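You operate a simulated robot arm through the tools that you are given. There is no shell and no other tool.

You are at the controls of a simulated robot arm. One attempt, no reset.

## Task
Set the track stop to 20 mm and push the track's two bundles up to it in a row.
Fine: lock the track knob again before you push; slide the bundles, don't lift them.

The check looks at the end state, three seconds after you hand in, the way a careful person would. Anything else that was tipped, shoved, dropped, spilled or broken makes it a failure.

## Robot
A 6-joint arm with a four-finger gripper, fixed in place. Base frame: the origin is on the floor under the middle of its stand, x ahead of it, y to its left, z up; the work surface is at about z = 840. Units: mm, rad, N and s.
With the tool pointing down near the work surface it reaches from about 280 to 700 mm from the base axis. Its first joint turns from -2.897 to 2.897 rad. Payload 3.43 kg.
Tool frame: the origin (TCP) lies between the finger pads and is the grasp point; the fingertips stand 30 mm ahead of it; z points along the fingers, y is the line along which they close. The gripper opens to 120 mm; its body begins 85 mm behind the TCP.
Orientation is that of the tool frame in the base frame, as a unit quaternion [x, y, z, w]. With the fingers straight down and closing along the base's y, the tool's x points along the base's -x, its y along +y and its z along -z.

## Interface
- The arm moves only by the tool send_rows. Its argument "moves" is a list of rows, each an object of numbers (a shift or turn left out is 0, a gripper value left out holds the last): "fingers": the finger opening in mm, from 0 to 120; "x", "y", "z": the shift along the tool's x, y, z in mm; "wx", "wy", "wz": the turn, a rotation vector about the tool's x, y, z in rad. In form: [{"fingers": .., "x": .., "y": .., "z": .., "wx": .., "wy": .., "wz": ..}, ...]. A call has 1 to 20 rows; each row is the pose to reach, as a shift and turn from the pose commanded when the call began, along the tool's axes at that moment. Rows are played at 5 a second. More than 50 mm and 0.15 rad between two rows, or a gripper value outside its range, and nothing of the call is played. A pose out of reach is approached as far as the arm can. The call stops where the force on the tool passes 40 N (or 10 N more than at its start, if that is more) or the arm is blocked; 0.2 s more then pass. Each finger travels about 40 mm/s and halts on what it meets, pressing with about 37 N; the grip force reading is that of the motor and also rises with nothing between the fingers. The clock runs only during rows and for 0.2 s after the last one: add rows that repeat a pose to give the fingers time. The reply holds the time, the measured pose of the TCP, the force on the tool along the base axes, the opening and the grip force, in the units named above and with some noise, with the torque about the TCP (base axes, N m) and any sound that the robot's microphone picked up.
- Cameras (640 x 400 px; columns grow to the right, rows downward): "scene" is fixed at [219.7, -499.9, 1400.1]; the picture's right is [0.85, -0.53, 0.00], its down [-0.30, -0.49, -0.82] and it looks along [0.43, 0.69, -0.58] (base axes); focal length 342 px, centre (320, 200). "wrist" rides on the gripper at [71, -17, -121] in the tool frame; the picture's right is [0.23, 0.97, 0.00], its down [-0.81, 0.19, -0.55] and it looks along [-0.54, 0.13, 0.83] (tool axes); focal length 275 px, centre (320, 200). There is no depth. A picture from a camera that has moved, and an enlarged one, comes with that camera's place and axes in the base frame and with its lens.
- snapshot(camera): a new picture of that camera. It takes no simulated time.
- lift_body(by): moves the trunk up (or, below 0, down) by that many mm; the arm rides with it, the base frame stays. It gives what a move gives, with no picture.
- zoom(camera, box): a new picture of the part [left, top, right, bottom] of that camera's present view, enlarged. It takes no simulated time.
- finish_job(): hands the job in; it is judged then, once.

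Places have to be worked out from the pictures, the camera data and where the tool is seen. Open the gripper and draw the arm clear of the work before you hand the job in, unless the task says otherwise.

The tools are called after "Call:" as a command line: name --argument value ..., lists and objects as JSON in quotes. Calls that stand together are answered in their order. send_rows: Moves the arm, as the interface text tells. Its arguments: {"type":"object","properties":{"moves":{"type":"array","items":{"type":"object","properties":{"fingers":{"type":"number"},"x":{"type":"number"},"y":{"type":"number"},"z":{"type":"number"},"wx":{"type":"number"},"wy":{"type":"number"},"wz":{"type":"number"}}}}},"required":["moves"]} The other tools are called the same way: lift_body (by) moves the trunk up or down; snapshot (camera) takes a picture; zoom (camera, box) takes an enlarged picture of a part of a camera's view; finish_job () hands the job in.

At the start:

```text
time_s: 0.0
tool_pos: [521.5, 162.7, 1059.5]
tool_rot: [0.0, 1.0, 0.0, 0.0]
ft_force: [0.4, 0.8, 0.4]
ft_torque: [-0.01, 0.0, -0.01]
grip_width: 120.3
gripper_force: 0.1
trunk travel left (down, up): [-150.0, 290.0]
```

scene: 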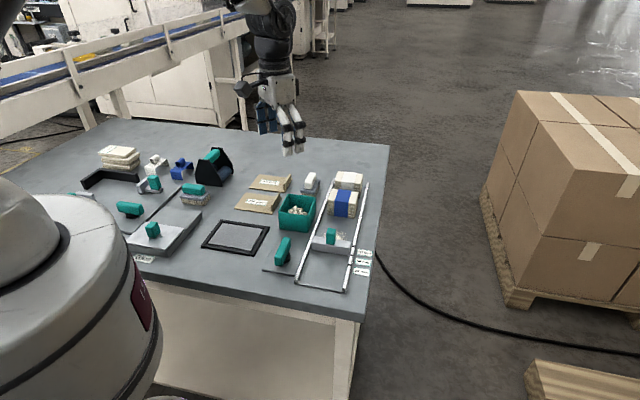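
wrist: 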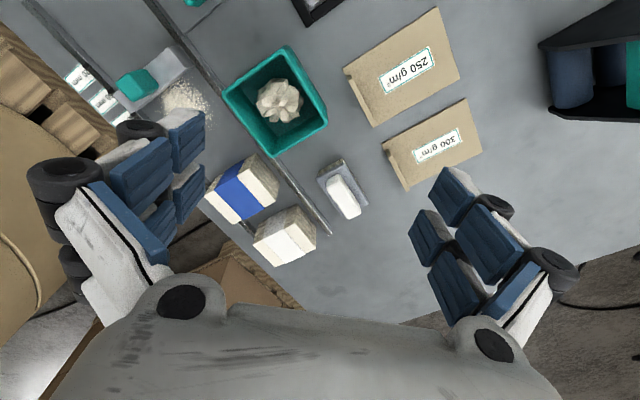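

I start by looking closely at the track area on the right side of the table from both cameras.

Call:
zoom --camera "scene" --box '[250, 150, 410, 300]'

Call:
zoom --camera "scene" --box '[60, 130, 260, 280]'

Call:
zoom --camera "wrist" --box '[30, 20, 350, 270]'

```text
2.67 times, centred on (330, 225) of scene
camera zoom: at [219.7, -499.9, 1400.1], right [0.85, -0.53, 0.0], down [-0.3, -0.49, -0.82], along [0.43, 0.69, -0.58], focal length 913 px, centre (293, 133)
```

zoom: 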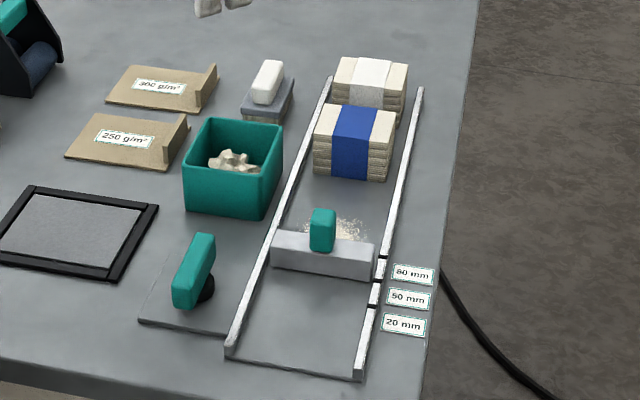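

```text
2.67 times, centred on (160, 205) of scene
camera zoom: at [219.7, -499.9, 1400.1], right [0.85, -0.53, 0.0], down [-0.3, -0.49, -0.82], along [0.43, 0.69, -0.58], focal length 913 px, centre (747, 187)
```

zoom: 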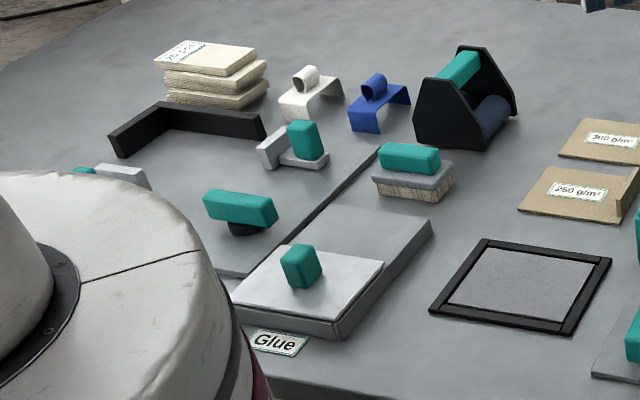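

```text
1.60 times, centred on (190, 145) of wrist
camera zoom: at [450.8, 145.6, 1181.0], right [-0.23, 0.97, 0.0], down [0.81, 0.19, 0.55], along [0.54, 0.13, -0.83], focal length 440 px, centre (528, 288)
```

zoom: 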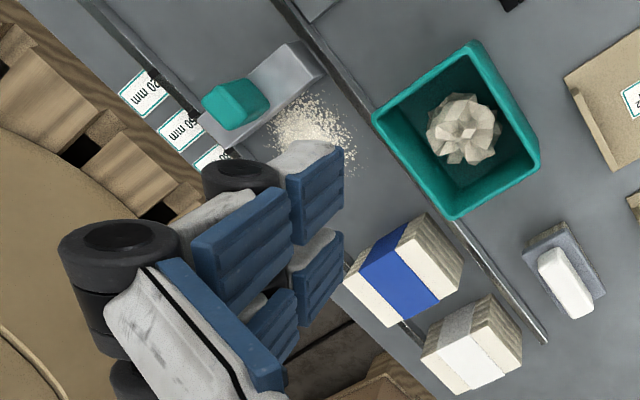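

Call:
zoom --camera "scene" --box '[290, 215, 380, 295]'

Call:
zoom --camera "scene" --box '[300, 160, 380, 225]'

Call:
zoom --camera "scene" --box '[255, 225, 315, 285]'

Call:
zoom --camera "wrist" --box '[50, 40, 230, 150]'

Call:
zoom --camera "wrist" --box '[190, 130, 380, 270]'

```text
5.00 times, centred on (335, 255) of scene
camera zoom: at [219.7, -499.9, 1400.1], right [0.85, -0.53, 0.0], down [-0.3, -0.49, -0.82], along [0.43, 0.69, -0.58], focal length 1711 px, centre (245, -75)
```

zoom: 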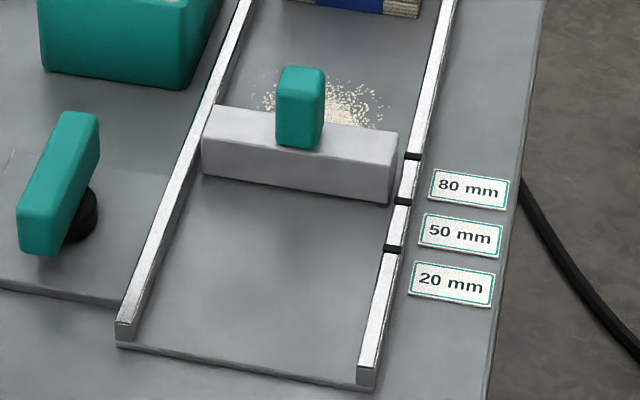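

```text
6.15 times, centred on (340, 192) of scene
camera zoom: at [219.7, -499.9, 1400.1], right [0.85, -0.53, 0.0], down [-0.3, -0.49, -0.82], along [0.43, 0.69, -0.58], focal length 2106 px, centre (197, 246)
```

zoom: 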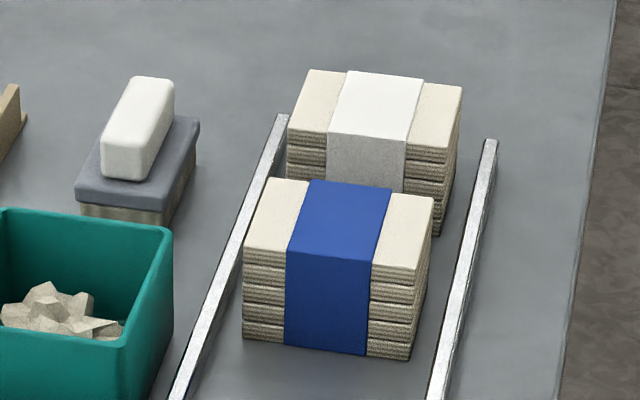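

```text
6.67 times, centred on (285, 255) of scene
camera zoom: at [219.7, -499.9, 1400.1], right [0.85, -0.53, 0.0], down [-0.3, -0.49, -0.82], along [0.43, 0.69, -0.58], focal length 2282 px, centre (553, -167)
```

zoom: 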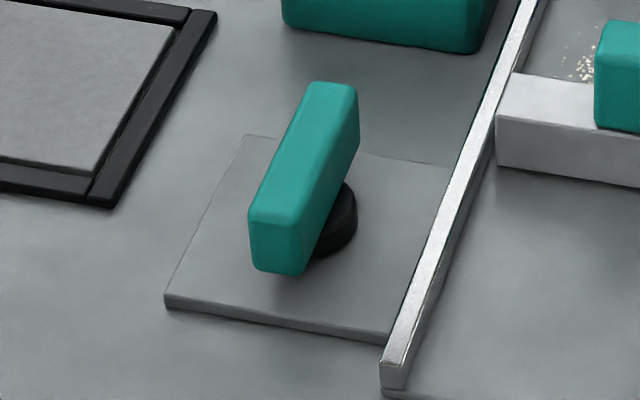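

```text
3.56 times, centred on (140, 95) of wrist
camera zoom: at [450.8, 145.6, 1181.0], right [-0.23, 0.97, 0.0], down [0.81, 0.19, 0.55], along [0.54, 0.13, -0.83], focal length 979 px, centre (960, 573)
```

zoom: 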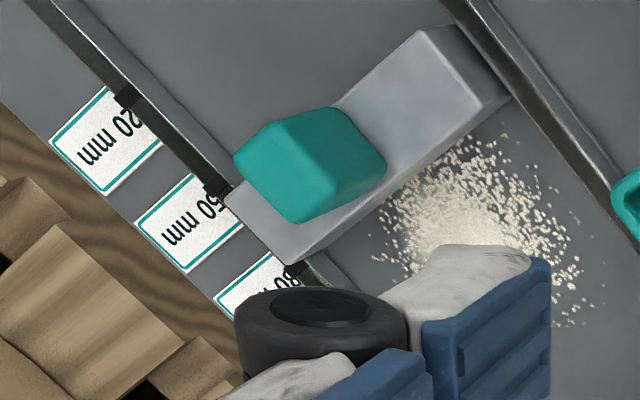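

```text
2.86 times, centred on (285, 200) of wrist
camera zoom: at [450.8, 145.6, 1181.0], right [-0.23, 0.97, 0.0], down [0.81, 0.19, 0.55], along [0.54, 0.13, -0.83], focal length 786 px, centre (420, 200)
```

zoom: 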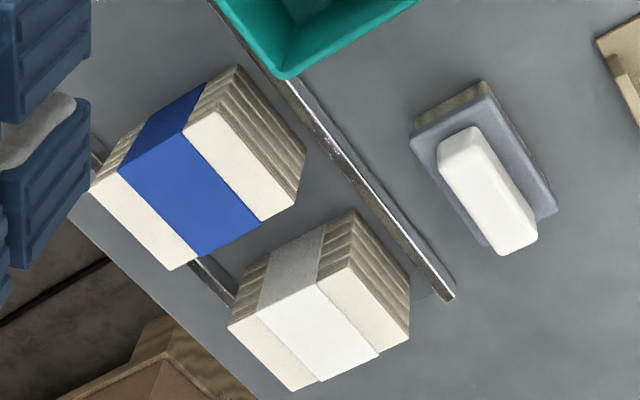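

The track runs at about 45° to the base axes. Its knob is near (444, 7), the stop near (555, -9), and the bundles near (648, 92) and (722, 160). I move the tool above the knob area and turn it 45° so I can look along the track from close up.

Call:
send_rows --moves '[{"x": 11, "y": -22, "z": 5, "wz": -0.112}, {"x": 22, "y": -44, "z": 10, "wz": -0.224}, {"x": 33, "y": -66, "z": 15, "wz": -0.336}, {"x": 44, "y": -88, "z": 20, "wz": -0.449}, {"x": 55, "y": -111, "z": 25, "wz": -0.561}, {"x": 66, "y": -133, "z": 30, "wz": -0.673}, {"x": 77, "y": -156, "z": 35, "wz": -0.785}, {"x": 77, "y": -156, "z": 35, "wz": -0.785}]'

Call:
snapshot --camera "wrist"

Call:
snapshot --camera "scene"

```text
time_s: 1.8
tool_pos: [443.6, 7.2, 1023.7]
tool_rot: [-0.383, 0.924, -0.001, 0.0]
ft_force: [0.7, -0.4, -0.2]
ft_torque: [0.03, 0.01, -0.05]
grip_width: 119.7
gripper_force: 0.0
trunk travel left (down, up): [-150.0, 290.0]
```

```text
taken
camera wrist: at [407.1, -55.6, 1145.5], right [-0.85, 0.52, 0.0], down [0.44, 0.71, 0.55], along [0.29, 0.47, -0.83], focal length 275 px, centre (320, 200)
```

wrist: 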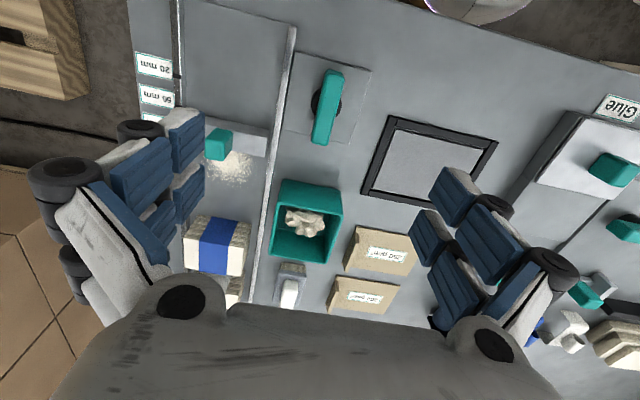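

```text
taken
```

scene: 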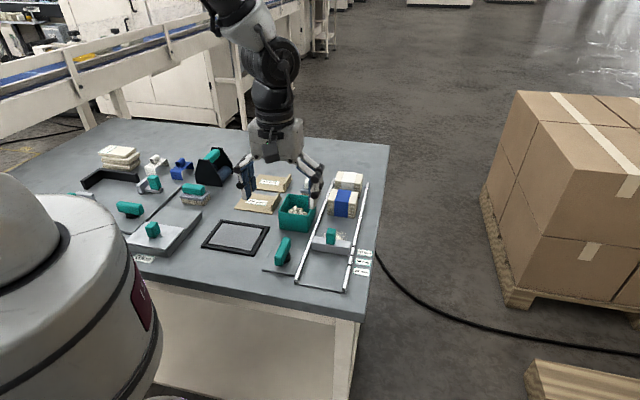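

The view is good. I zoom in on the knob, the stop and the bundles to measure them.

Call:
zoom --camera "wrist" --box '[130, 30, 390, 190]'

Call:
zoom --camera "wrist" --box '[280, 45, 380, 155]'

Call:
zoom --camera "wrist" --box '[120, 40, 280, 200]'

Call:
zoom --camera "scene" --box '[220, 100, 380, 230]'

```text
2.46 times, centred on (260, 110) of wrist
camera zoom: at [407.1, -55.6, 1145.5], right [-0.85, 0.52, 0.0], down [0.44, 0.71, 0.55], along [0.29, 0.47, -0.83], focal length 678 px, centre (468, 422)
```

zoom: 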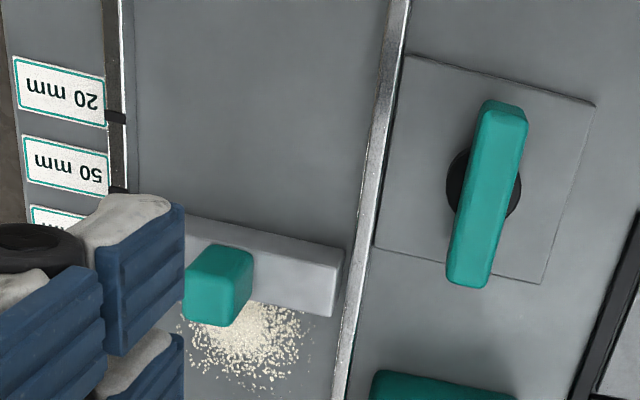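

```text
3.64 times, centred on (330, 100) of wrist
camera zoom: at [407.1, -55.6, 1145.5], right [-0.85, 0.52, 0.0], down [0.44, 0.71, 0.55], along [0.29, 0.47, -0.83], focal length 1001 px, centre (284, 564)
```

zoom: 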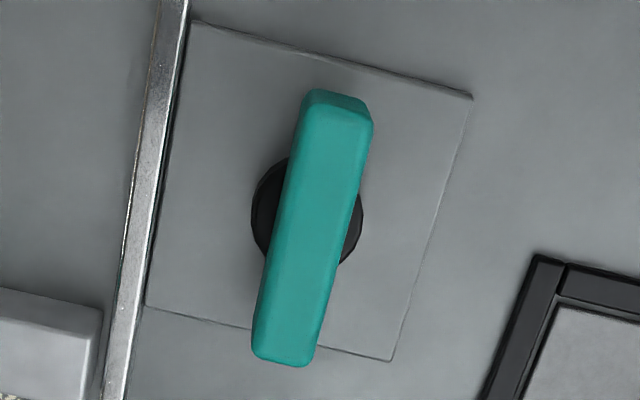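

```text
2.50 times, centred on (200, 120) of wrist
camera zoom: at [407.1, -55.6, 1145.5], right [-0.85, 0.52, 0.0], down [0.44, 0.71, 0.55], along [0.29, 0.47, -0.83], focal length 688 px, centre (620, 400)
```

zoom: 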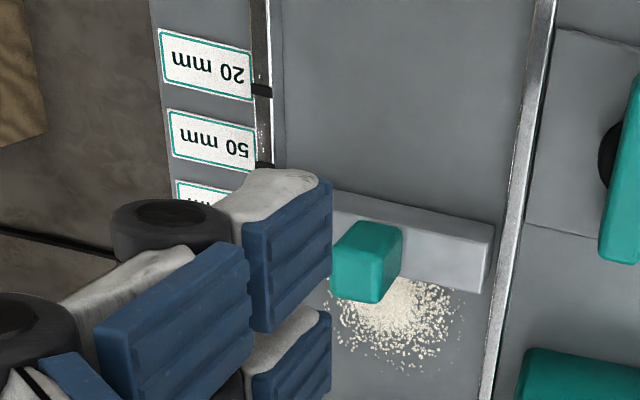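

```text
3.08 times, centred on (300, 165) of scene
camera zoom: at [219.7, -499.9, 1400.1], right [0.85, -0.53, 0.0], down [-0.3, -0.49, -0.82], along [0.43, 0.69, -0.58], focal length 1053 px, centre (382, 308)
```

zoom: 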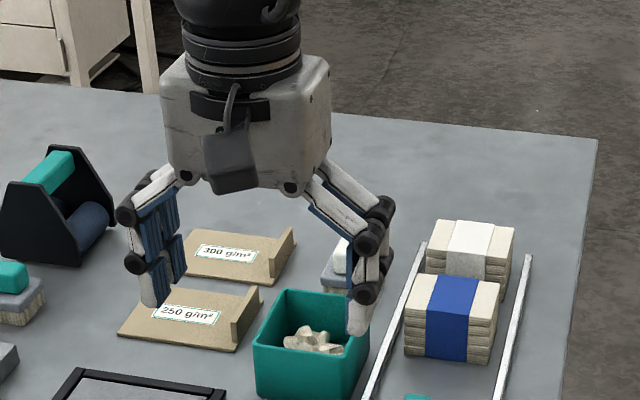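

The knob axis works out at about (439.5, 10), with the bar top near z = 878 and the bar parallel to the track. I centre over it, narrow the fingers and come partway down to check.

Call:
send_rows --moves '[{"fingers": 60, "x": 1, "y": 4.7, "z": 0}, {"x": 1, "y": 4.7, "z": 20}, {"x": 1, "y": 4.7, "z": 40}, {"x": 1, "y": 4.7, "z": 60}, {"x": 1, "y": 4.7, "z": 70}, {"x": 1, "y": 4.7, "z": 70}]'

Call:
snapshot --camera "wrist"

Call:
zoom --camera "scene" --box '[220, 150, 380, 290]'

```text
time_s: 3.2
tool_pos: [441.3, 9.1, 954.9]
tool_rot: [-0.383, 0.924, -0.001, 0.0]
ft_force: [0.8, -0.8, 0.3]
ft_torque: [-0.02, 0.0, 0.02]
grip_width: 60.1
gripper_force: 0.0
trunk travel left (down, up): [-150.0, 290.0]
```

```text
taken
camera wrist: at [402.6, -53.6, 1075.5], right [-0.85, 0.52, 0.0], down [0.44, 0.71, 0.55], along [0.29, 0.47, -0.83], focal length 275 px, centre (320, 200)
```

wrist: 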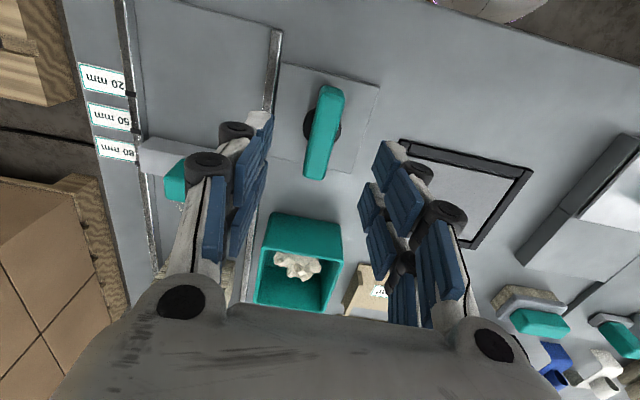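

```text
2.86 times, centred on (300, 220) of scene
camera zoom: at [219.7, -499.9, 1400.1], right [0.85, -0.53, 0.0], down [-0.3, -0.49, -0.82], along [0.43, 0.69, -0.58], focal length 978 px, centre (377, 143)
```

zoom: 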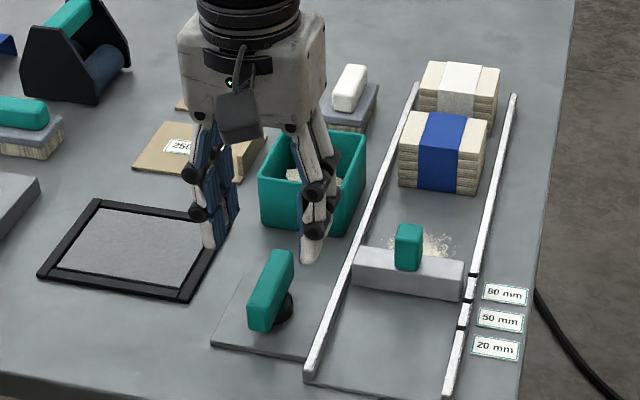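

Call:
zoom --camera "wrist" --box '[260, 60, 400, 200]'

Call:
zoom --camera "wrist" --box '[80, 50, 220, 190]'

```text
2.86 times, centred on (330, 130) of wrist
camera zoom: at [402.6, -53.6, 1075.5], right [-0.85, 0.52, 0.0], down [0.44, 0.71, 0.55], along [0.29, 0.47, -0.83], focal length 786 px, centre (291, 400)
```

zoom: 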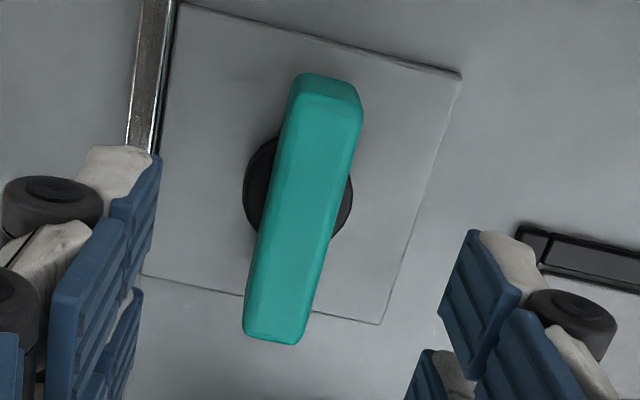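

```text
2.86 times, centred on (150, 120) of wrist
camera zoom: at [402.6, -53.6, 1075.5], right [-0.85, 0.52, 0.0], down [0.44, 0.71, 0.55], along [0.29, 0.47, -0.83], focal length 786 px, centre (806, 429)
```

zoom: 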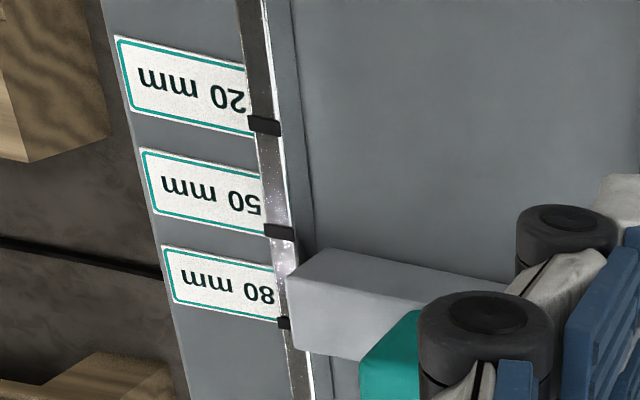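

The knob is centred to within about 2 mm. I lower the open fingers around the bar, keeping the tips above the black post, and look again before closing.

Call:
send_rows --moves '[{"y": 1.5, "z": 15}, {"y": 1.5, "z": 30}, {"y": 1.5, "z": 45}, {"y": 1.5, "z": 58}, {"y": 1.5, "z": 58}]'

Call:
zoom --camera "wrist" --box '[220, 60, 440, 260]'

Call:
zoom --camera "scene" --box '[240, 200, 340, 290]'

```text
time_s: 4.4
tool_pos: [438.9, 9.3, 896.4]
tool_rot: [-0.383, 0.924, 0.0, 0.0]
ft_force: [0.5, -0.1, 0.3]
ft_torque: [0.0, -0.06, -0.03]
grip_width: 59.9
gripper_force: 0.1
trunk travel left (down, up): [-150.0, 290.0]
```

```text
2.00 times, centred on (330, 160) of wrist
camera zoom: at [401.7, -52.7, 1018.1], right [-0.85, 0.52, 0.0], down [0.44, 0.71, 0.55], along [0.29, 0.47, -0.83], focal length 551 px, centre (300, 280)
```

zoom: 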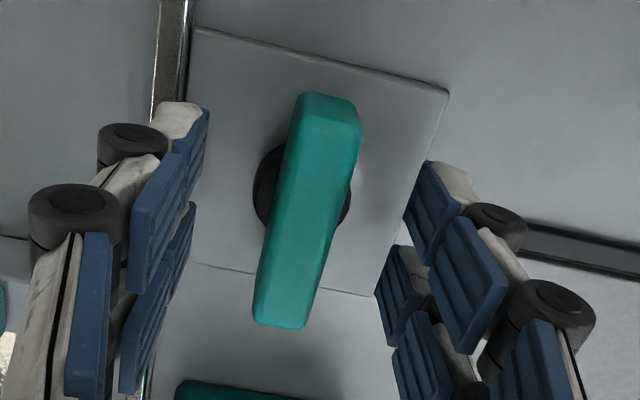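

```text
4.44 times, centred on (290, 245) of scene
camera zoom: at [219.7, -499.9, 1400.1], right [0.85, -0.53, 0.0], down [-0.3, -0.49, -0.82], along [0.43, 0.69, -0.58], focal length 1521 px, centre (453, 0)
```

zoom: 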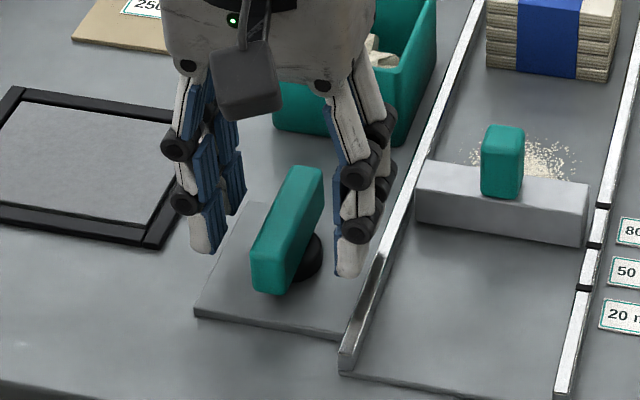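

The fingers straddle the bar well. I go 5 mm lower and close on it.

Call:
send_rows --moves '[{"fingers": 60, "z": 5}, {"fingers": 10, "z": 5}, {"fingers": 10, "z": 5}, {"fingers": 10, "z": 5}, {"fingers": 10, "z": 5}, {"fingers": 10, "z": 5}]'

Call:
zoom --camera "wrist" --box '[220, 60, 440, 260]'

Call:
zoom --camera "scene" --box '[240, 200, 340, 290]'

```text
time_s: 5.8
tool_pos: [438.5, 10.0, 891.6]
tool_rot: [-0.383, 0.924, 0.0, -0.001]
ft_force: [-2.9, 6.0, -2.8]
ft_torque: [0.17, 0.17, -0.04]
grip_width: 18.0
gripper_force: 45.1
trunk travel left (down, up): [-150.0, 290.0]
```

```text
2.00 times, centred on (330, 160) of wrist
camera zoom: at [401.0, -52.1, 1013.1], right [-0.85, 0.52, 0.0], down [0.44, 0.71, 0.55], along [0.29, 0.47, -0.83], focal length 551 px, centre (300, 280)
```

zoom: 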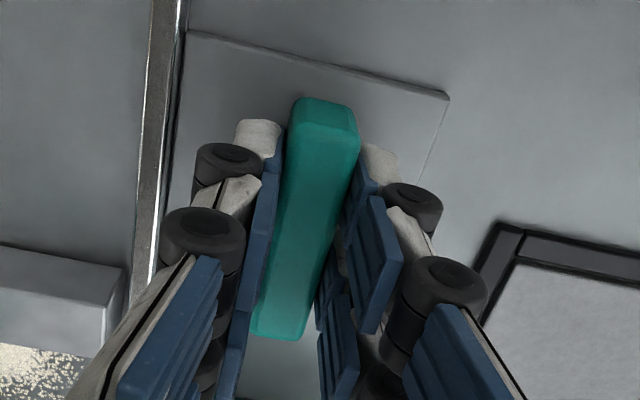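

```text
4.44 times, centred on (290, 245) of scene
camera zoom: at [219.7, -499.9, 1400.1], right [0.85, -0.53, 0.0], down [-0.3, -0.49, -0.82], along [0.43, 0.69, -0.58], focal length 1521 px, centre (453, 0)
```

zoom: 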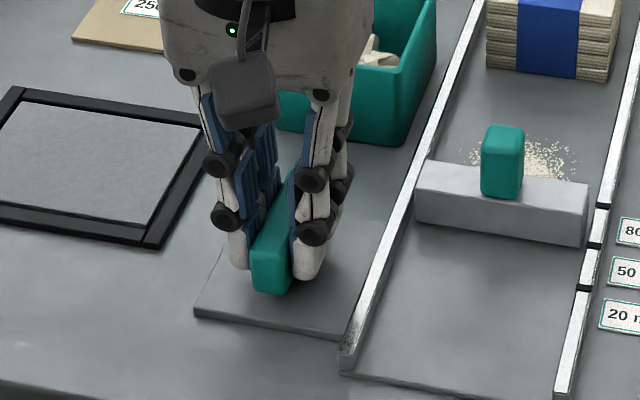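

The bar is gripped at 18 mm. I try a small counter-clockwise turn (the usual loosening direction) and watch the torque.

Call:
send_rows --moves '[{"wz": -0.05}, {"wz": -0.1}, {"wz": -0.1}]'

```text
time_s: 6.6
tool_pos: [439.6, 11.7, 890.7]
tool_rot: [-0.429, 0.903, 0.0, 0.0]
ft_force: [-4.1, 9.1, -2.5]
ft_torque: [0.65, -0.3, -2.45]
grip_width: 21.9
gripper_force: 44.7
trunk travel left (down, up): [-150.0, 290.0]
```

The grip was forced open to 21.9 mm with 2.45 N m of reaction, so the knob is against a stop this way. I go back and test the other direction.

Call:
send_rows --moves '[{"wz": 0.05}, {"wz": 0.1}, {"wz": 0.1}]'

Call:
send_rows --moves '[{"wz": 0.05}, {"wz": 0.1}, {"wz": 0.15}, {"wz": 0.15}]'

Call:
zoom --camera "scene" --box '[240, 200, 340, 290]'

```text
time_s: 7.4
tool_pos: [439.1, 10.0, 892.1]
tool_rot: [-0.384, 0.923, -0.001, -0.001]
ft_force: [-6.0, 2.3, -1.4]
ft_torque: [-0.34, 0.5, -0.16]
grip_width: 18.0
gripper_force: 44.8
trunk travel left (down, up): [-150.0, 290.0]
```

```text
time_s: 8.4
tool_pos: [438.9, 11.7, 892.4]
tool_rot: [-0.313, 0.95, 0.0, -0.001]
ft_force: [-9.3, 4.2, -1.7]
ft_torque: [-0.2, 0.75, -0.02]
grip_width: 17.8
gripper_force: 44.5
trunk travel left (down, up): [-150.0, 290.0]
```

```text
4.44 times, centred on (290, 245) of scene
camera zoom: at [219.7, -499.9, 1400.1], right [0.85, -0.53, 0.0], down [-0.3, -0.49, -0.82], along [0.43, 0.69, -0.58], focal length 1521 px, centre (453, 0)
```

zoom: 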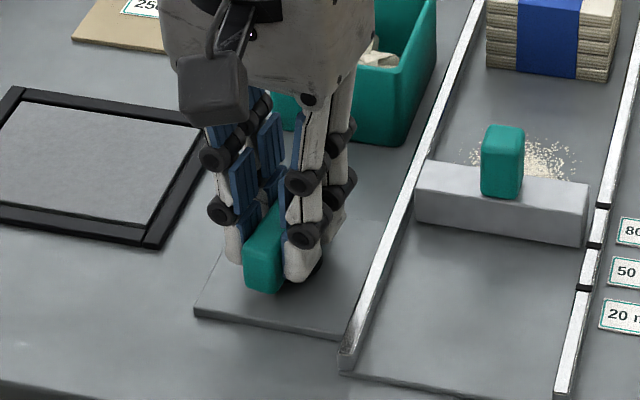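

It turns freely clockwise. I keep turning clockwise towards a quarter turn, shifting about 2 mm to relieve the side force, in short calls to feel for the end stop.

Call:
send_rows --moves '[{"y": 0.5, "wz": 0.1}, {"y": 1, "wz": 0.2}, {"y": 1.5, "wz": 0.3}, {"y": 1.5, "wz": 0.4}, {"y": 1.5, "wz": 0.5}, {"y": 1.5, "wz": 0.6}, {"y": 1.5, "wz": 0.7}, {"y": 1.5, "wz": 0.7}]'

Call:
zoom --camera "scene" --box '[240, 200, 340, 290]'

```text
time_s: 10.2
tool_pos: [437.3, 13.1, 891.5]
tool_rot: [0.032, 0.999, 0.0, -0.001]
ft_force: [-9.9, 9.6, -13.7]
ft_torque: [0.36, 0.16, -0.01]
grip_width: 18.1
gripper_force: 44.8
trunk travel left (down, up): [-150.0, 290.0]
```

```text
4.44 times, centred on (290, 245) of scene
camera zoom: at [219.7, -499.9, 1400.1], right [0.85, -0.53, 0.0], down [-0.3, -0.49, -0.82], along [0.43, 0.69, -0.58], focal length 1521 px, centre (453, 0)
```

zoom: 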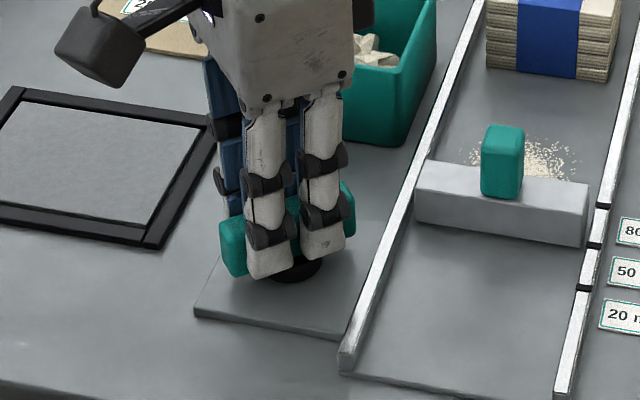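

The bar is now along the base x axis and still free. I continue with a small relief shift towards (-x, +y) and 1 mm down.

Call:
send_rows --moves '[{"x": 1, "y": 1, "z": 1, "wz": 0.1}, {"x": 2, "y": 2, "z": 1, "wz": 0.2}, {"x": 2, "y": 2, "z": 1, "wz": 0.3}, {"x": 2, "y": 2, "z": 1, "wz": 0.4}, {"x": 2, "y": 2, "z": 1, "wz": 0.5}, {"x": 2, "y": 2, "z": 1, "wz": 0.5}]'

Call:
zoom --camera "scene" --box '[240, 200, 340, 290]'

```text
time_s: 11.6
tool_pos: [438.5, 13.3, 893.1]
tool_rot: [0.279, 0.96, 0.001, 0.003]
ft_force: [1.7, -4.8, 11.1]
ft_torque: [-0.43, -0.49, 0.01]
grip_width: 17.9
gripper_force: 45.3
trunk travel left (down, up): [-150.0, 290.0]
```

```text
4.44 times, centred on (290, 245) of scene
camera zoom: at [219.7, -499.9, 1400.1], right [0.85, -0.53, 0.0], down [-0.3, -0.49, -0.82], along [0.43, 0.69, -0.58], focal length 1521 px, centre (453, 0)
```

zoom: 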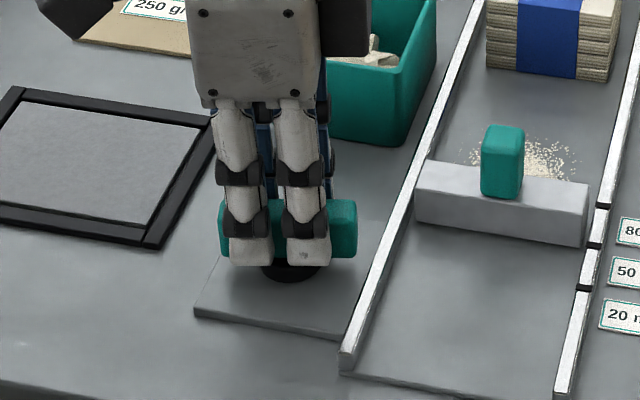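

Total turn is about 1.35 rad. I continue by another 0.25 rad to look for the end stop near a quarter turn.

Call:
send_rows --moves '[{"wz": 0.07}, {"wz": 0.14}, {"wz": 0.22}, {"wz": 0.22}]'

```text
time_s: 12.6
tool_pos: [437.2, 13.9, 892.6]
tool_rot: [0.382, 0.924, 0.001, 0.003]
ft_force: [9.5, 1.2, 20.4]
ft_torque: [-0.52, -0.96, 0.03]
grip_width: 18.0
gripper_force: 45.4
trunk travel left (down, up): [-150.0, 290.0]
```

A full quarter turn now and still no resistance. I ease up 1.5 mm and check a little further for a stop.

Call:
send_rows --moves '[{"z": -1.5, "wz": 0.05}, {"z": -1.5, "wz": 0.1}, {"z": -1.5, "wz": 0.1}]'

Call:
zoom --camera "scene" --box '[240, 200, 340, 290]'

Call:
snapshot --camera "wrist"

```text
time_s: 13.4
tool_pos: [438.0, 15.6, 893.1]
tool_rot: [0.427, 0.904, 0.0, -0.001]
ft_force: [11.8, 5.1, 8.1]
ft_torque: [-0.2, -0.85, 2.45]
grip_width: 21.9
gripper_force: 44.8
trunk travel left (down, up): [-150.0, 290.0]
```

```text
4.44 times, centred on (290, 245) of scene
camera zoom: at [219.7, -499.9, 1400.1], right [0.85, -0.53, 0.0], down [-0.3, -0.49, -0.82], along [0.43, 0.69, -0.58], focal length 1521 px, centre (453, 0)
```

zoom: 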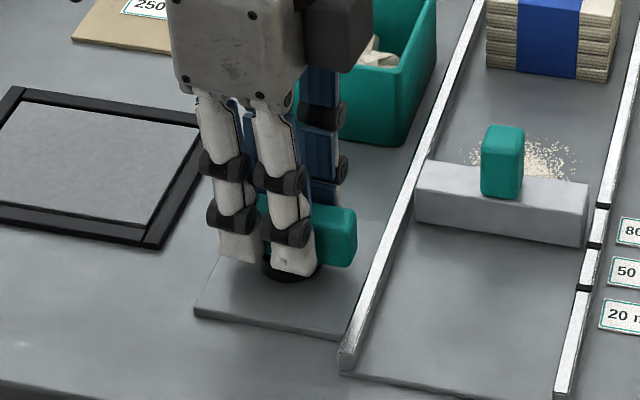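

```text
taken
camera wrist: at [380.2, 58.7, 1013.3], right [0.61, 0.8, 0.0], down [0.66, -0.5, 0.55], along [0.44, -0.34, -0.83], focal length 275 px, centre (320, 200)
```

wrist: 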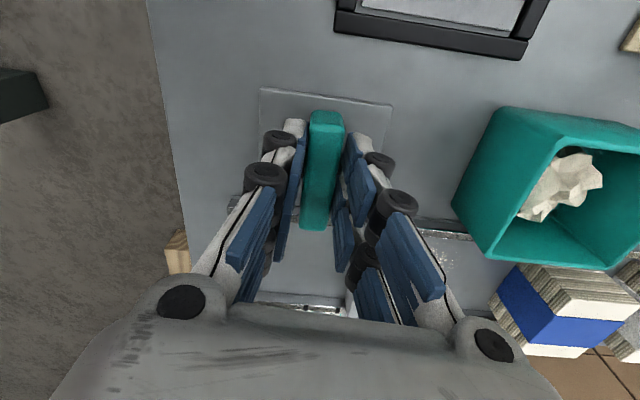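

The end stop is exactly at a quarter turn, so the knob is now at its other end position. I turn back to neutral, release and rise.

Call:
send_rows --moves '[{"wz": -0.05}, {"wz": -0.1}, {"wz": -0.1}, {"fingers": 60, "wz": -0.1}, {"fingers": 60, "wz": -0.1}, {"fingers": 60, "wz": -0.1}, {"fingers": 60, "wz": -0.1}]'

Call:
send_rows --moves '[{"z": -30}, {"z": -60}, {"z": -100}, {"z": -130}, {"z": -130}]'

Call:
zoom --camera "scene" --box '[240, 190, 380, 290]'

Call:
snapshot --camera "wrist"

```text
time_s: 15.0
tool_pos: [436.3, 14.4, 892.8]
tool_rot: [0.382, 0.924, -0.001, 0.0]
ft_force: [-0.2, 0.1, -0.2]
ft_torque: [-0.05, 0.0, -0.02]
grip_width: 59.7
gripper_force: 0.0
trunk travel left (down, up): [-150.0, 290.0]
```

```text
time_s: 16.2
tool_pos: [438.5, 13.5, 1021.9]
tool_rot: [0.382, 0.924, 0.0, 0.0]
ft_force: [-0.1, -0.2, -0.5]
ft_torque: [0.0, 0.02, -0.03]
grip_width: 59.7
gripper_force: 0.1
trunk travel left (down, up): [-150.0, 290.0]
```

```text
4.00 times, centred on (310, 240) of scene
camera zoom: at [219.7, -499.9, 1400.1], right [0.85, -0.53, 0.0], down [-0.3, -0.49, -0.82], along [0.43, 0.69, -0.58], focal length 1369 px, centre (360, 40)
```

zoom: 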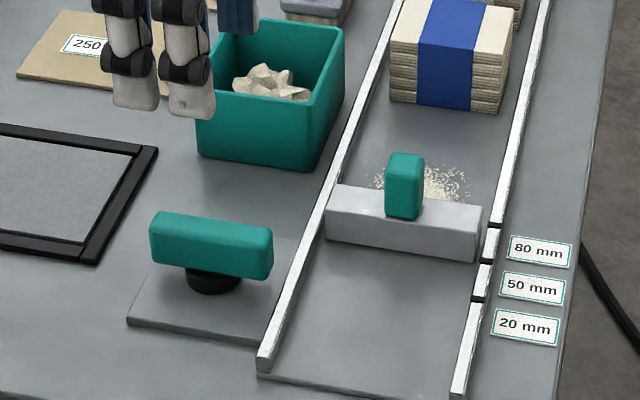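

```text
taken
camera wrist: at [375.7, 51.0, 1143.3], right [0.52, 0.85, 0.0], down [0.71, -0.44, 0.55], along [0.47, -0.29, -0.83], focal length 275 px, centre (320, 200)
```

wrist: 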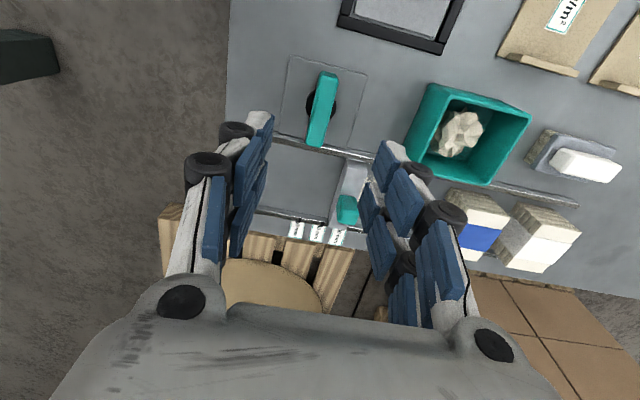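

The knob bar now sits across the track, so it should be unlocked. I move above the stop handle at about (550, -19), keeping this yaw so the fingers close along the track, and look at the stop against the marks.

Call:
send_rows --moves '[{"x": -26, "y": 14, "z": 0, "fingers": 80}, {"x": -52, "y": 28, "z": 0}, {"x": -78, "y": 43, "z": 0}, {"x": -103.3, "y": 57, "z": 0}, {"x": -103.3, "y": 57, "z": 0}]'

Call:
snapshot --camera "wrist"

Call:
zoom --camera "wrist" --box '[240, 70, 400, 200]'

Call:
zoom --camera "scene" --box '[280, 180, 380, 280]'

```text
time_s: 17.4
tool_pos: [550.6, -18.8, 1023.7]
tool_rot: [0.382, 0.924, 0.0, 0.0]
ft_force: [-1.3, 0.4, 0.3]
ft_torque: [0.0, 0.02, 0.01]
grip_width: 80.1
gripper_force: 0.0
trunk travel left (down, up): [-150.0, 290.0]
```

```text
taken
camera wrist: at [488.3, 18.6, 1143.4], right [0.52, 0.85, 0.0], down [0.71, -0.44, 0.55], along [0.47, -0.29, -0.83], focal length 275 px, centre (320, 200)
```

wrist: 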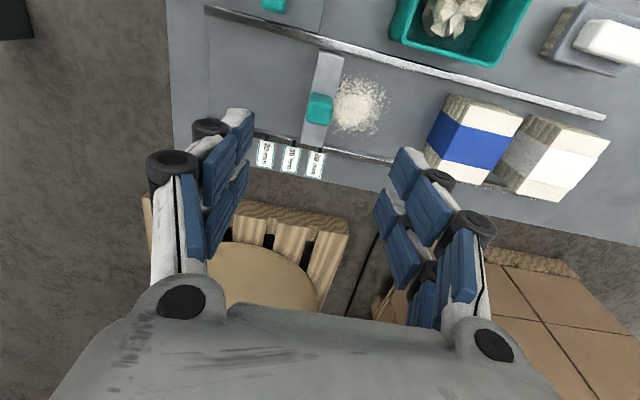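

```text
3.08 times, centred on (320, 135) of wrist
camera zoom: at [488.3, 18.6, 1143.4], right [0.52, 0.85, 0.0], down [0.71, -0.44, 0.55], along [0.47, -0.29, -0.83], focal length 847 px, centre (320, 400)
```

zoom: 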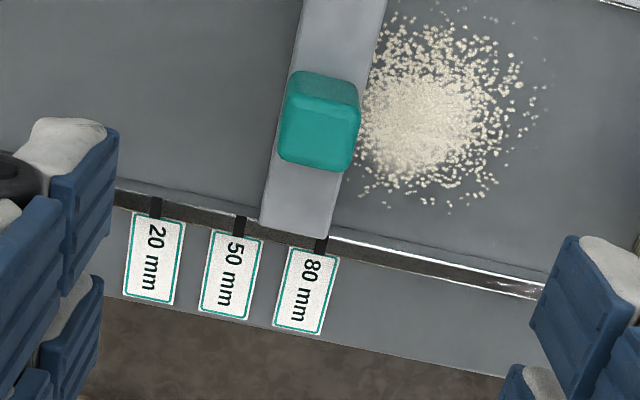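

```text
4.00 times, centred on (330, 230) of scene
camera zoom: at [219.7, -499.9, 1400.1], right [0.85, -0.53, 0.0], down [-0.3, -0.49, -0.82], along [0.43, 0.69, -0.58], focal length 1369 px, centre (280, 80)
```

zoom: 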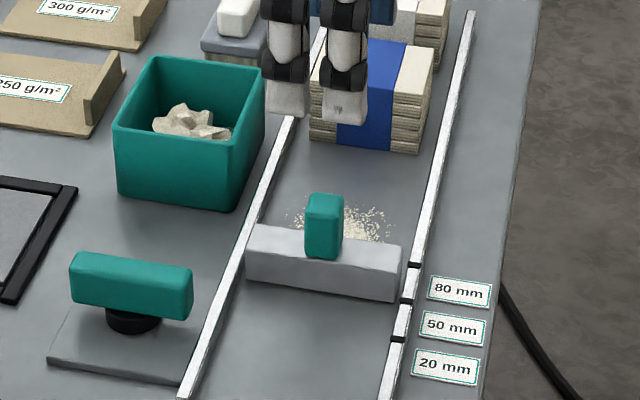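

The stop's bundle-side face lines up with the 80 mm mark: both are at s≈388 along the track, the 20 mm mark is at s≈327, and spacing is 30 mm. The face is therefore the reference and the stop must move 60 mm towards the near end. I descend over the handle.

Call:
send_rows --moves '[{"x": 3, "y": -0.5, "z": 35, "fingers": 80}, {"x": 3, "y": -0.5, "z": 70}, {"x": 3, "y": -0.5, "z": 100}, {"x": 3, "y": -0.5, "z": 117}, {"x": 3, "y": -0.5, "z": 117}]'

Call:
snapshot --camera "wrist"

Call:
zoom --camera "scene" --box '[280, 180, 380, 280]'

```text
time_s: 18.6
tool_pos: [549.1, -18.3, 904.0]
tool_rot: [0.382, 0.924, 0.0, 0.0]
ft_force: [-1.0, 0.4, -0.3]
ft_torque: [-0.05, 0.0, 0.04]
grip_width: 80.1
gripper_force: 0.1
trunk travel left (down, up): [-150.0, 290.0]
```

```text
taken
camera wrist: at [486.1, 21.1, 1026.0], right [0.52, 0.85, 0.0], down [0.71, -0.44, 0.55], along [0.47, -0.29, -0.83], focal length 275 px, centre (320, 200)
```

wrist: 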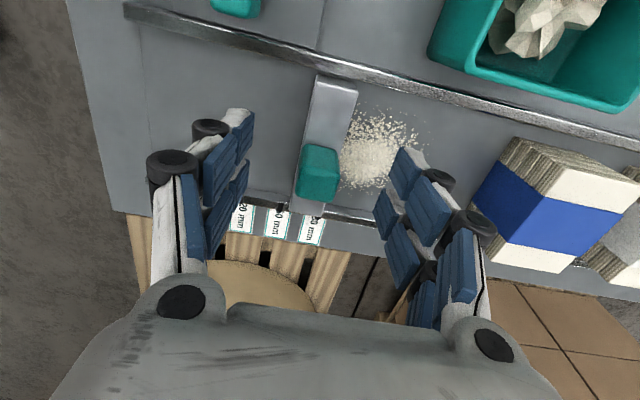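

```text
4.00 times, centred on (330, 230) of scene
camera zoom: at [219.7, -499.9, 1400.1], right [0.85, -0.53, 0.0], down [-0.3, -0.49, -0.82], along [0.43, 0.69, -0.58], focal length 1369 px, centre (280, 80)
```

zoom: 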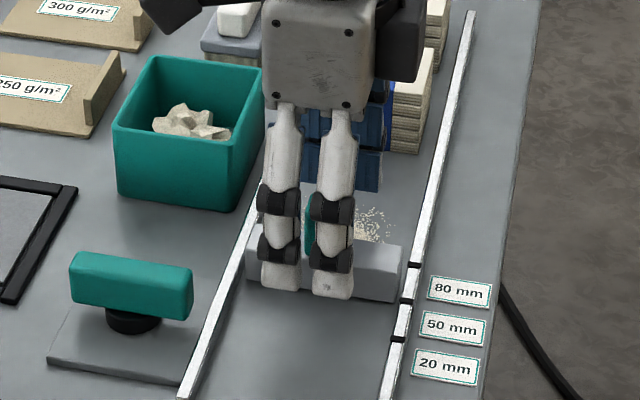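

The handle is centred between the jaws, with the tips just above the stop body. I close on it.

Call:
send_rows --moves '[{"fingers": 10}, {"fingers": 10}, {"fingers": 10}, {"fingers": 10}, {"fingers": 10}, {"fingers": 10}]'

Call:
snapshot --camera "wrist"

Call:
zoom --camera "wrist" --box '[220, 60, 400, 260]'

```text
time_s: 20.0
tool_pos: [547.5, -15.6, 905.4]
tool_rot: [0.382, 0.924, 0.001, 0.001]
ft_force: [-0.2, -0.4, -1.0]
ft_torque: [0.11, 0.16, 0.01]
grip_width: 22.2
gripper_force: 44.6
trunk travel left (down, up): [-150.0, 290.0]
```

```text
taken
camera wrist: at [486.0, 21.1, 1026.2], right [0.52, 0.85, 0.0], down [0.71, -0.44, 0.55], along [0.47, -0.29, -0.83], focal length 275 px, centre (320, 200)
```

wrist: 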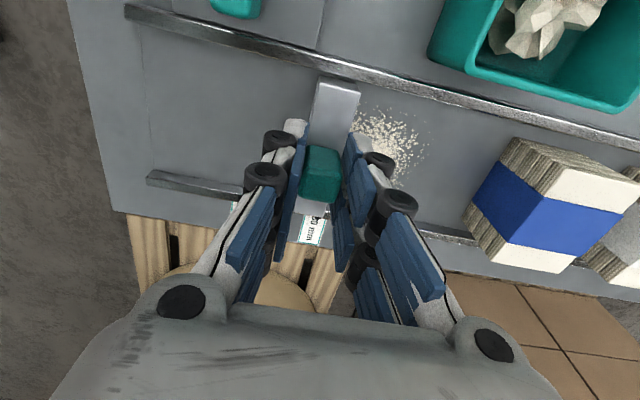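

```text
2.00 times, centred on (310, 160) of wrist
camera zoom: at [486.0, 21.1, 1026.2], right [0.52, 0.85, 0.0], down [0.71, -0.44, 0.55], along [0.47, -0.29, -0.83], focal length 551 px, centre (340, 280)
```

zoom: 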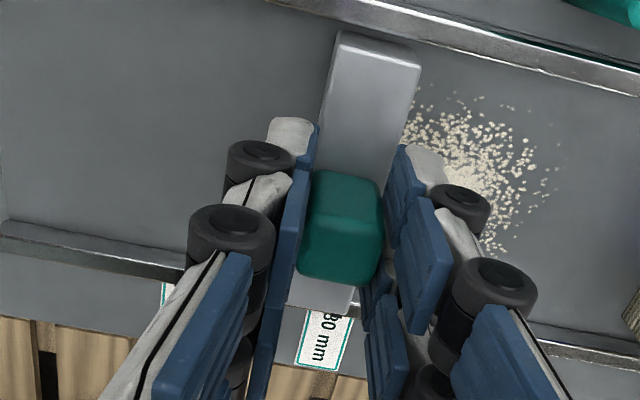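

Gripped at 22 mm with no side load. I slide the stop towards the near end, first a 10 mm test to confirm it is unlocked.

Call:
send_rows --moves '[{"y": -4}, {"y": -8}, {"y": -10}, {"y": -10}]'

Call:
zoom --camera "scene" --box '[280, 180, 380, 280]'

```text
time_s: 21.0
tool_pos: [541.4, -24.5, 905.4]
tool_rot: [0.381, 0.924, 0.0, 0.0]
ft_force: [0.4, 0.1, -4.6]
ft_torque: [-0.17, -0.2, -0.03]
grip_width: 22.0
gripper_force: 45.3
trunk travel left (down, up): [-150.0, 290.0]
```

```text
4.00 times, centred on (330, 230) of scene
camera zoom: at [219.7, -499.9, 1400.1], right [0.85, -0.53, 0.0], down [-0.3, -0.49, -0.82], along [0.43, 0.69, -0.58], focal length 1369 px, centre (280, 80)
```

zoom: 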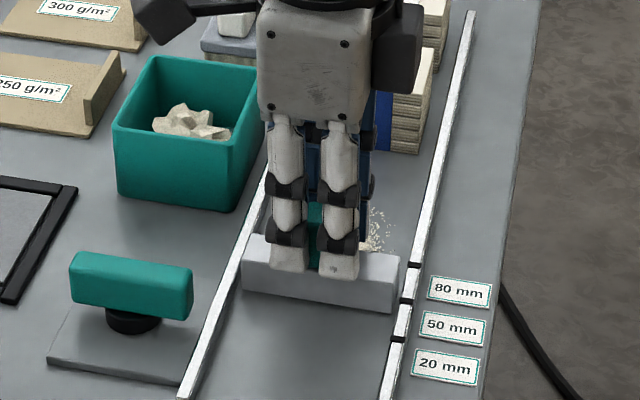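

The stop slides freely, so it is unlocked. I continue the remaining 50 mm to the 20 mm mark.

Call:
send_rows --moves '[{"y": -8}, {"y": -16}, {"y": -24}, {"y": -32}, {"y": -40}, {"y": -46}, {"y": -50}, {"y": -50}, {"y": -50}]'

Call:
snapshot --camera "wrist"

Call:
zoom --camera "scene" --box '[300, 220, 380, 290]'

```text
time_s: 23.0
tool_pos: [505.2, -60.3, 905.7]
tool_rot: [0.382, 0.924, 0.0, 0.0]
ft_force: [-2.5, 1.5, -7.1]
ft_torque: [-0.19, -0.18, 0.05]
grip_width: 21.9
gripper_force: 45.3
trunk travel left (down, up): [-150.0, 290.0]
```

```text
taken
camera wrist: at [443.5, -21.6, 1026.3], right [0.52, 0.85, 0.0], down [0.71, -0.44, 0.55], along [0.47, -0.29, -0.83], focal length 275 px, centre (320, 200)
```

wrist: 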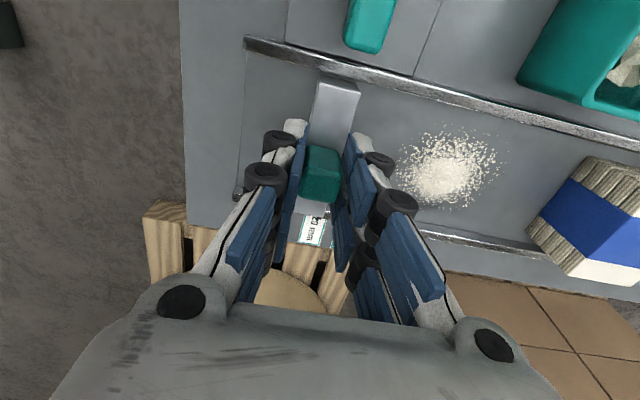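

```text
5.71 times, centred on (340, 255) of scene
camera zoom: at [219.7, -499.9, 1400.1], right [0.85, -0.53, 0.0], down [-0.3, -0.49, -0.82], along [0.43, 0.69, -0.58], focal length 1956 px, centre (206, -114)
```

zoom: 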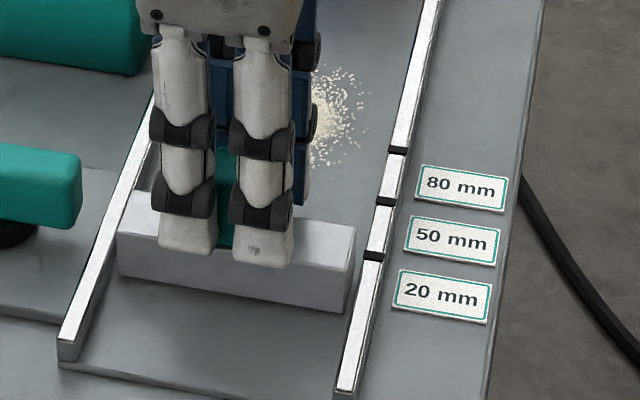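

The stop has moved 60 mm. I release and rise to the same relative viewpoint as before, to compare the stop face with the 20 mm mark.

Call:
send_rows --moves '[{"fingers": 80}, {"fingers": 80}, {"fingers": 80}, {"fingers": 80}, {"fingers": 80}]'

Call:
send_rows --moves '[{"z": -20}, {"z": -60}, {"z": -100, "x": -1}, {"x": -3, "y": 0.5, "z": -117}, {"x": -3, "y": 0.5, "z": -117}]'

Call:
zoom --camera "wrist" --box '[240, 70, 400, 200]'

Call:
zoom --camera "scene" --box '[300, 220, 380, 290]'

Call:
snapshot --camera "wrist"

```text
time_s: 24.2
tool_pos: [505.0, -59.6, 905.4]
tool_rot: [0.382, 0.924, 0.001, 0.001]
ft_force: [-0.1, 0.4, 0.8]
ft_torque: [0.03, 0.0, -0.01]
grip_width: 80.1
gripper_force: 0.0
trunk travel left (down, up): [-150.0, 290.0]
```

```text
time_s: 25.4
tool_pos: [507.9, -60.8, 1022.8]
tool_rot: [0.382, 0.924, 0.001, 0.0]
ft_force: [0.1, 1.1, -0.9]
ft_torque: [0.0, -0.01, -0.03]
grip_width: 80.0
gripper_force: 0.0
trunk travel left (down, up): [-150.0, 290.0]
```

```text
3.08 times, centred on (320, 135) of wrist
camera zoom: at [445.6, -23.2, 1143.9], right [0.52, 0.85, 0.0], down [0.71, -0.44, 0.55], along [0.47, -0.29, -0.83], focal length 847 px, centre (320, 400)
```

zoom: 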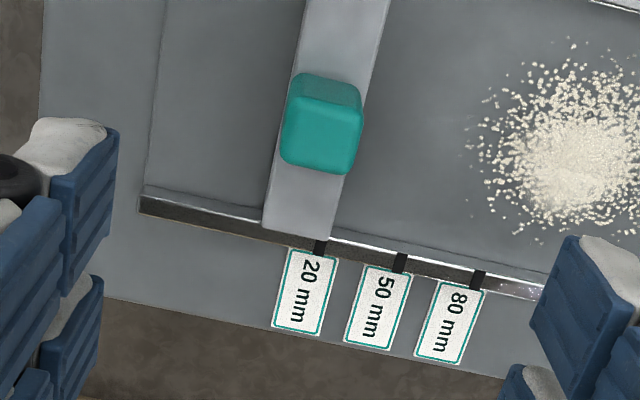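

```text
5.71 times, centred on (340, 255) of scene
camera zoom: at [219.7, -499.9, 1400.1], right [0.85, -0.53, 0.0], down [-0.3, -0.49, -0.82], along [0.43, 0.69, -0.58], focal length 1956 px, centre (206, -114)
```

zoom: 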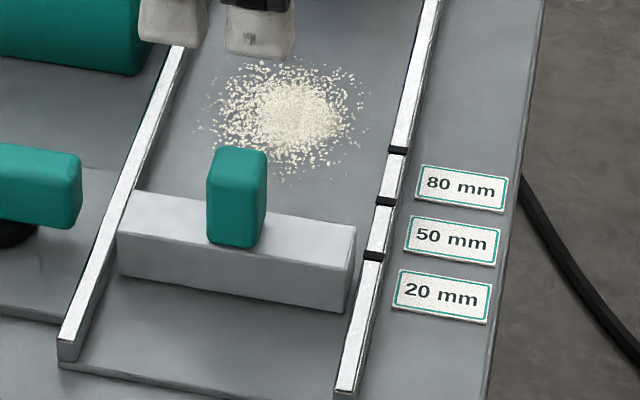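

```text
taken
camera wrist: at [445.6, -23.2, 1143.9], right [0.52, 0.85, 0.0], down [0.71, -0.44, 0.55], along [0.47, -0.29, -0.83], focal length 275 px, centre (320, 200)
```

wrist: 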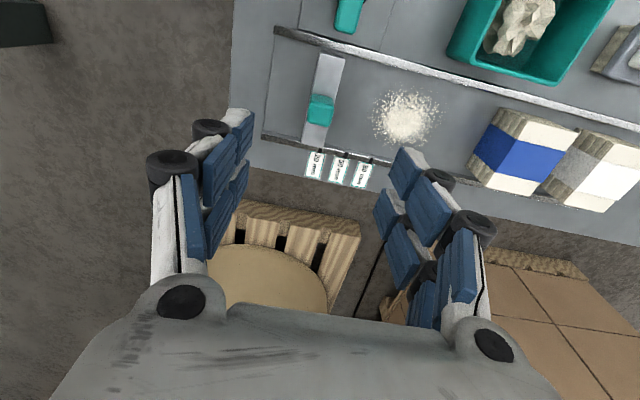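

The face looks close to the 20 mm mark. I zoom in further to judge the alignment to the millimetre.

Call:
zoom --camera "wrist" --box '[295, 115, 345, 165]'

Call:
zoom --camera "scene" --box '[340, 240, 375, 280]'

```text
8.00 times, centred on (320, 140) of wrist
camera zoom: at [445.6, -23.2, 1143.9], right [0.52, 0.85, 0.0], down [0.71, -0.44, 0.55], along [0.47, -0.29, -0.83], focal length 2202 px, centre (320, 680)
```

zoom: 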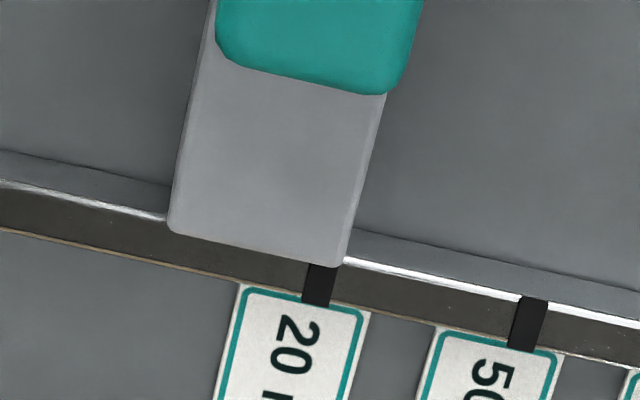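

```text
10.00 times, centred on (358, 260) of scene
camera zoom: at [219.7, -499.9, 1400.1], right [0.85, -0.53, 0.0], down [-0.3, -0.49, -0.82], along [0.43, 0.69, -0.58], focal length 3423 px, centre (-55, -400)
```

zoom: 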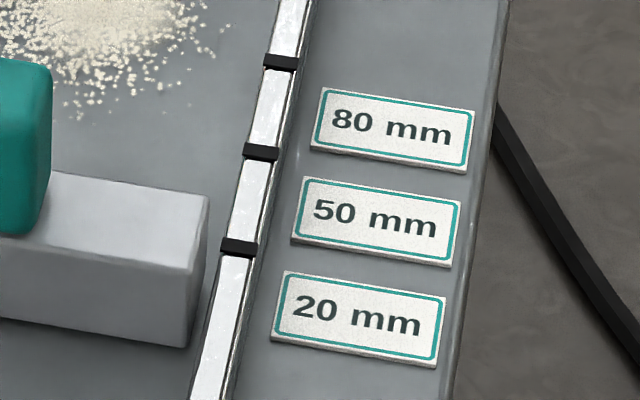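

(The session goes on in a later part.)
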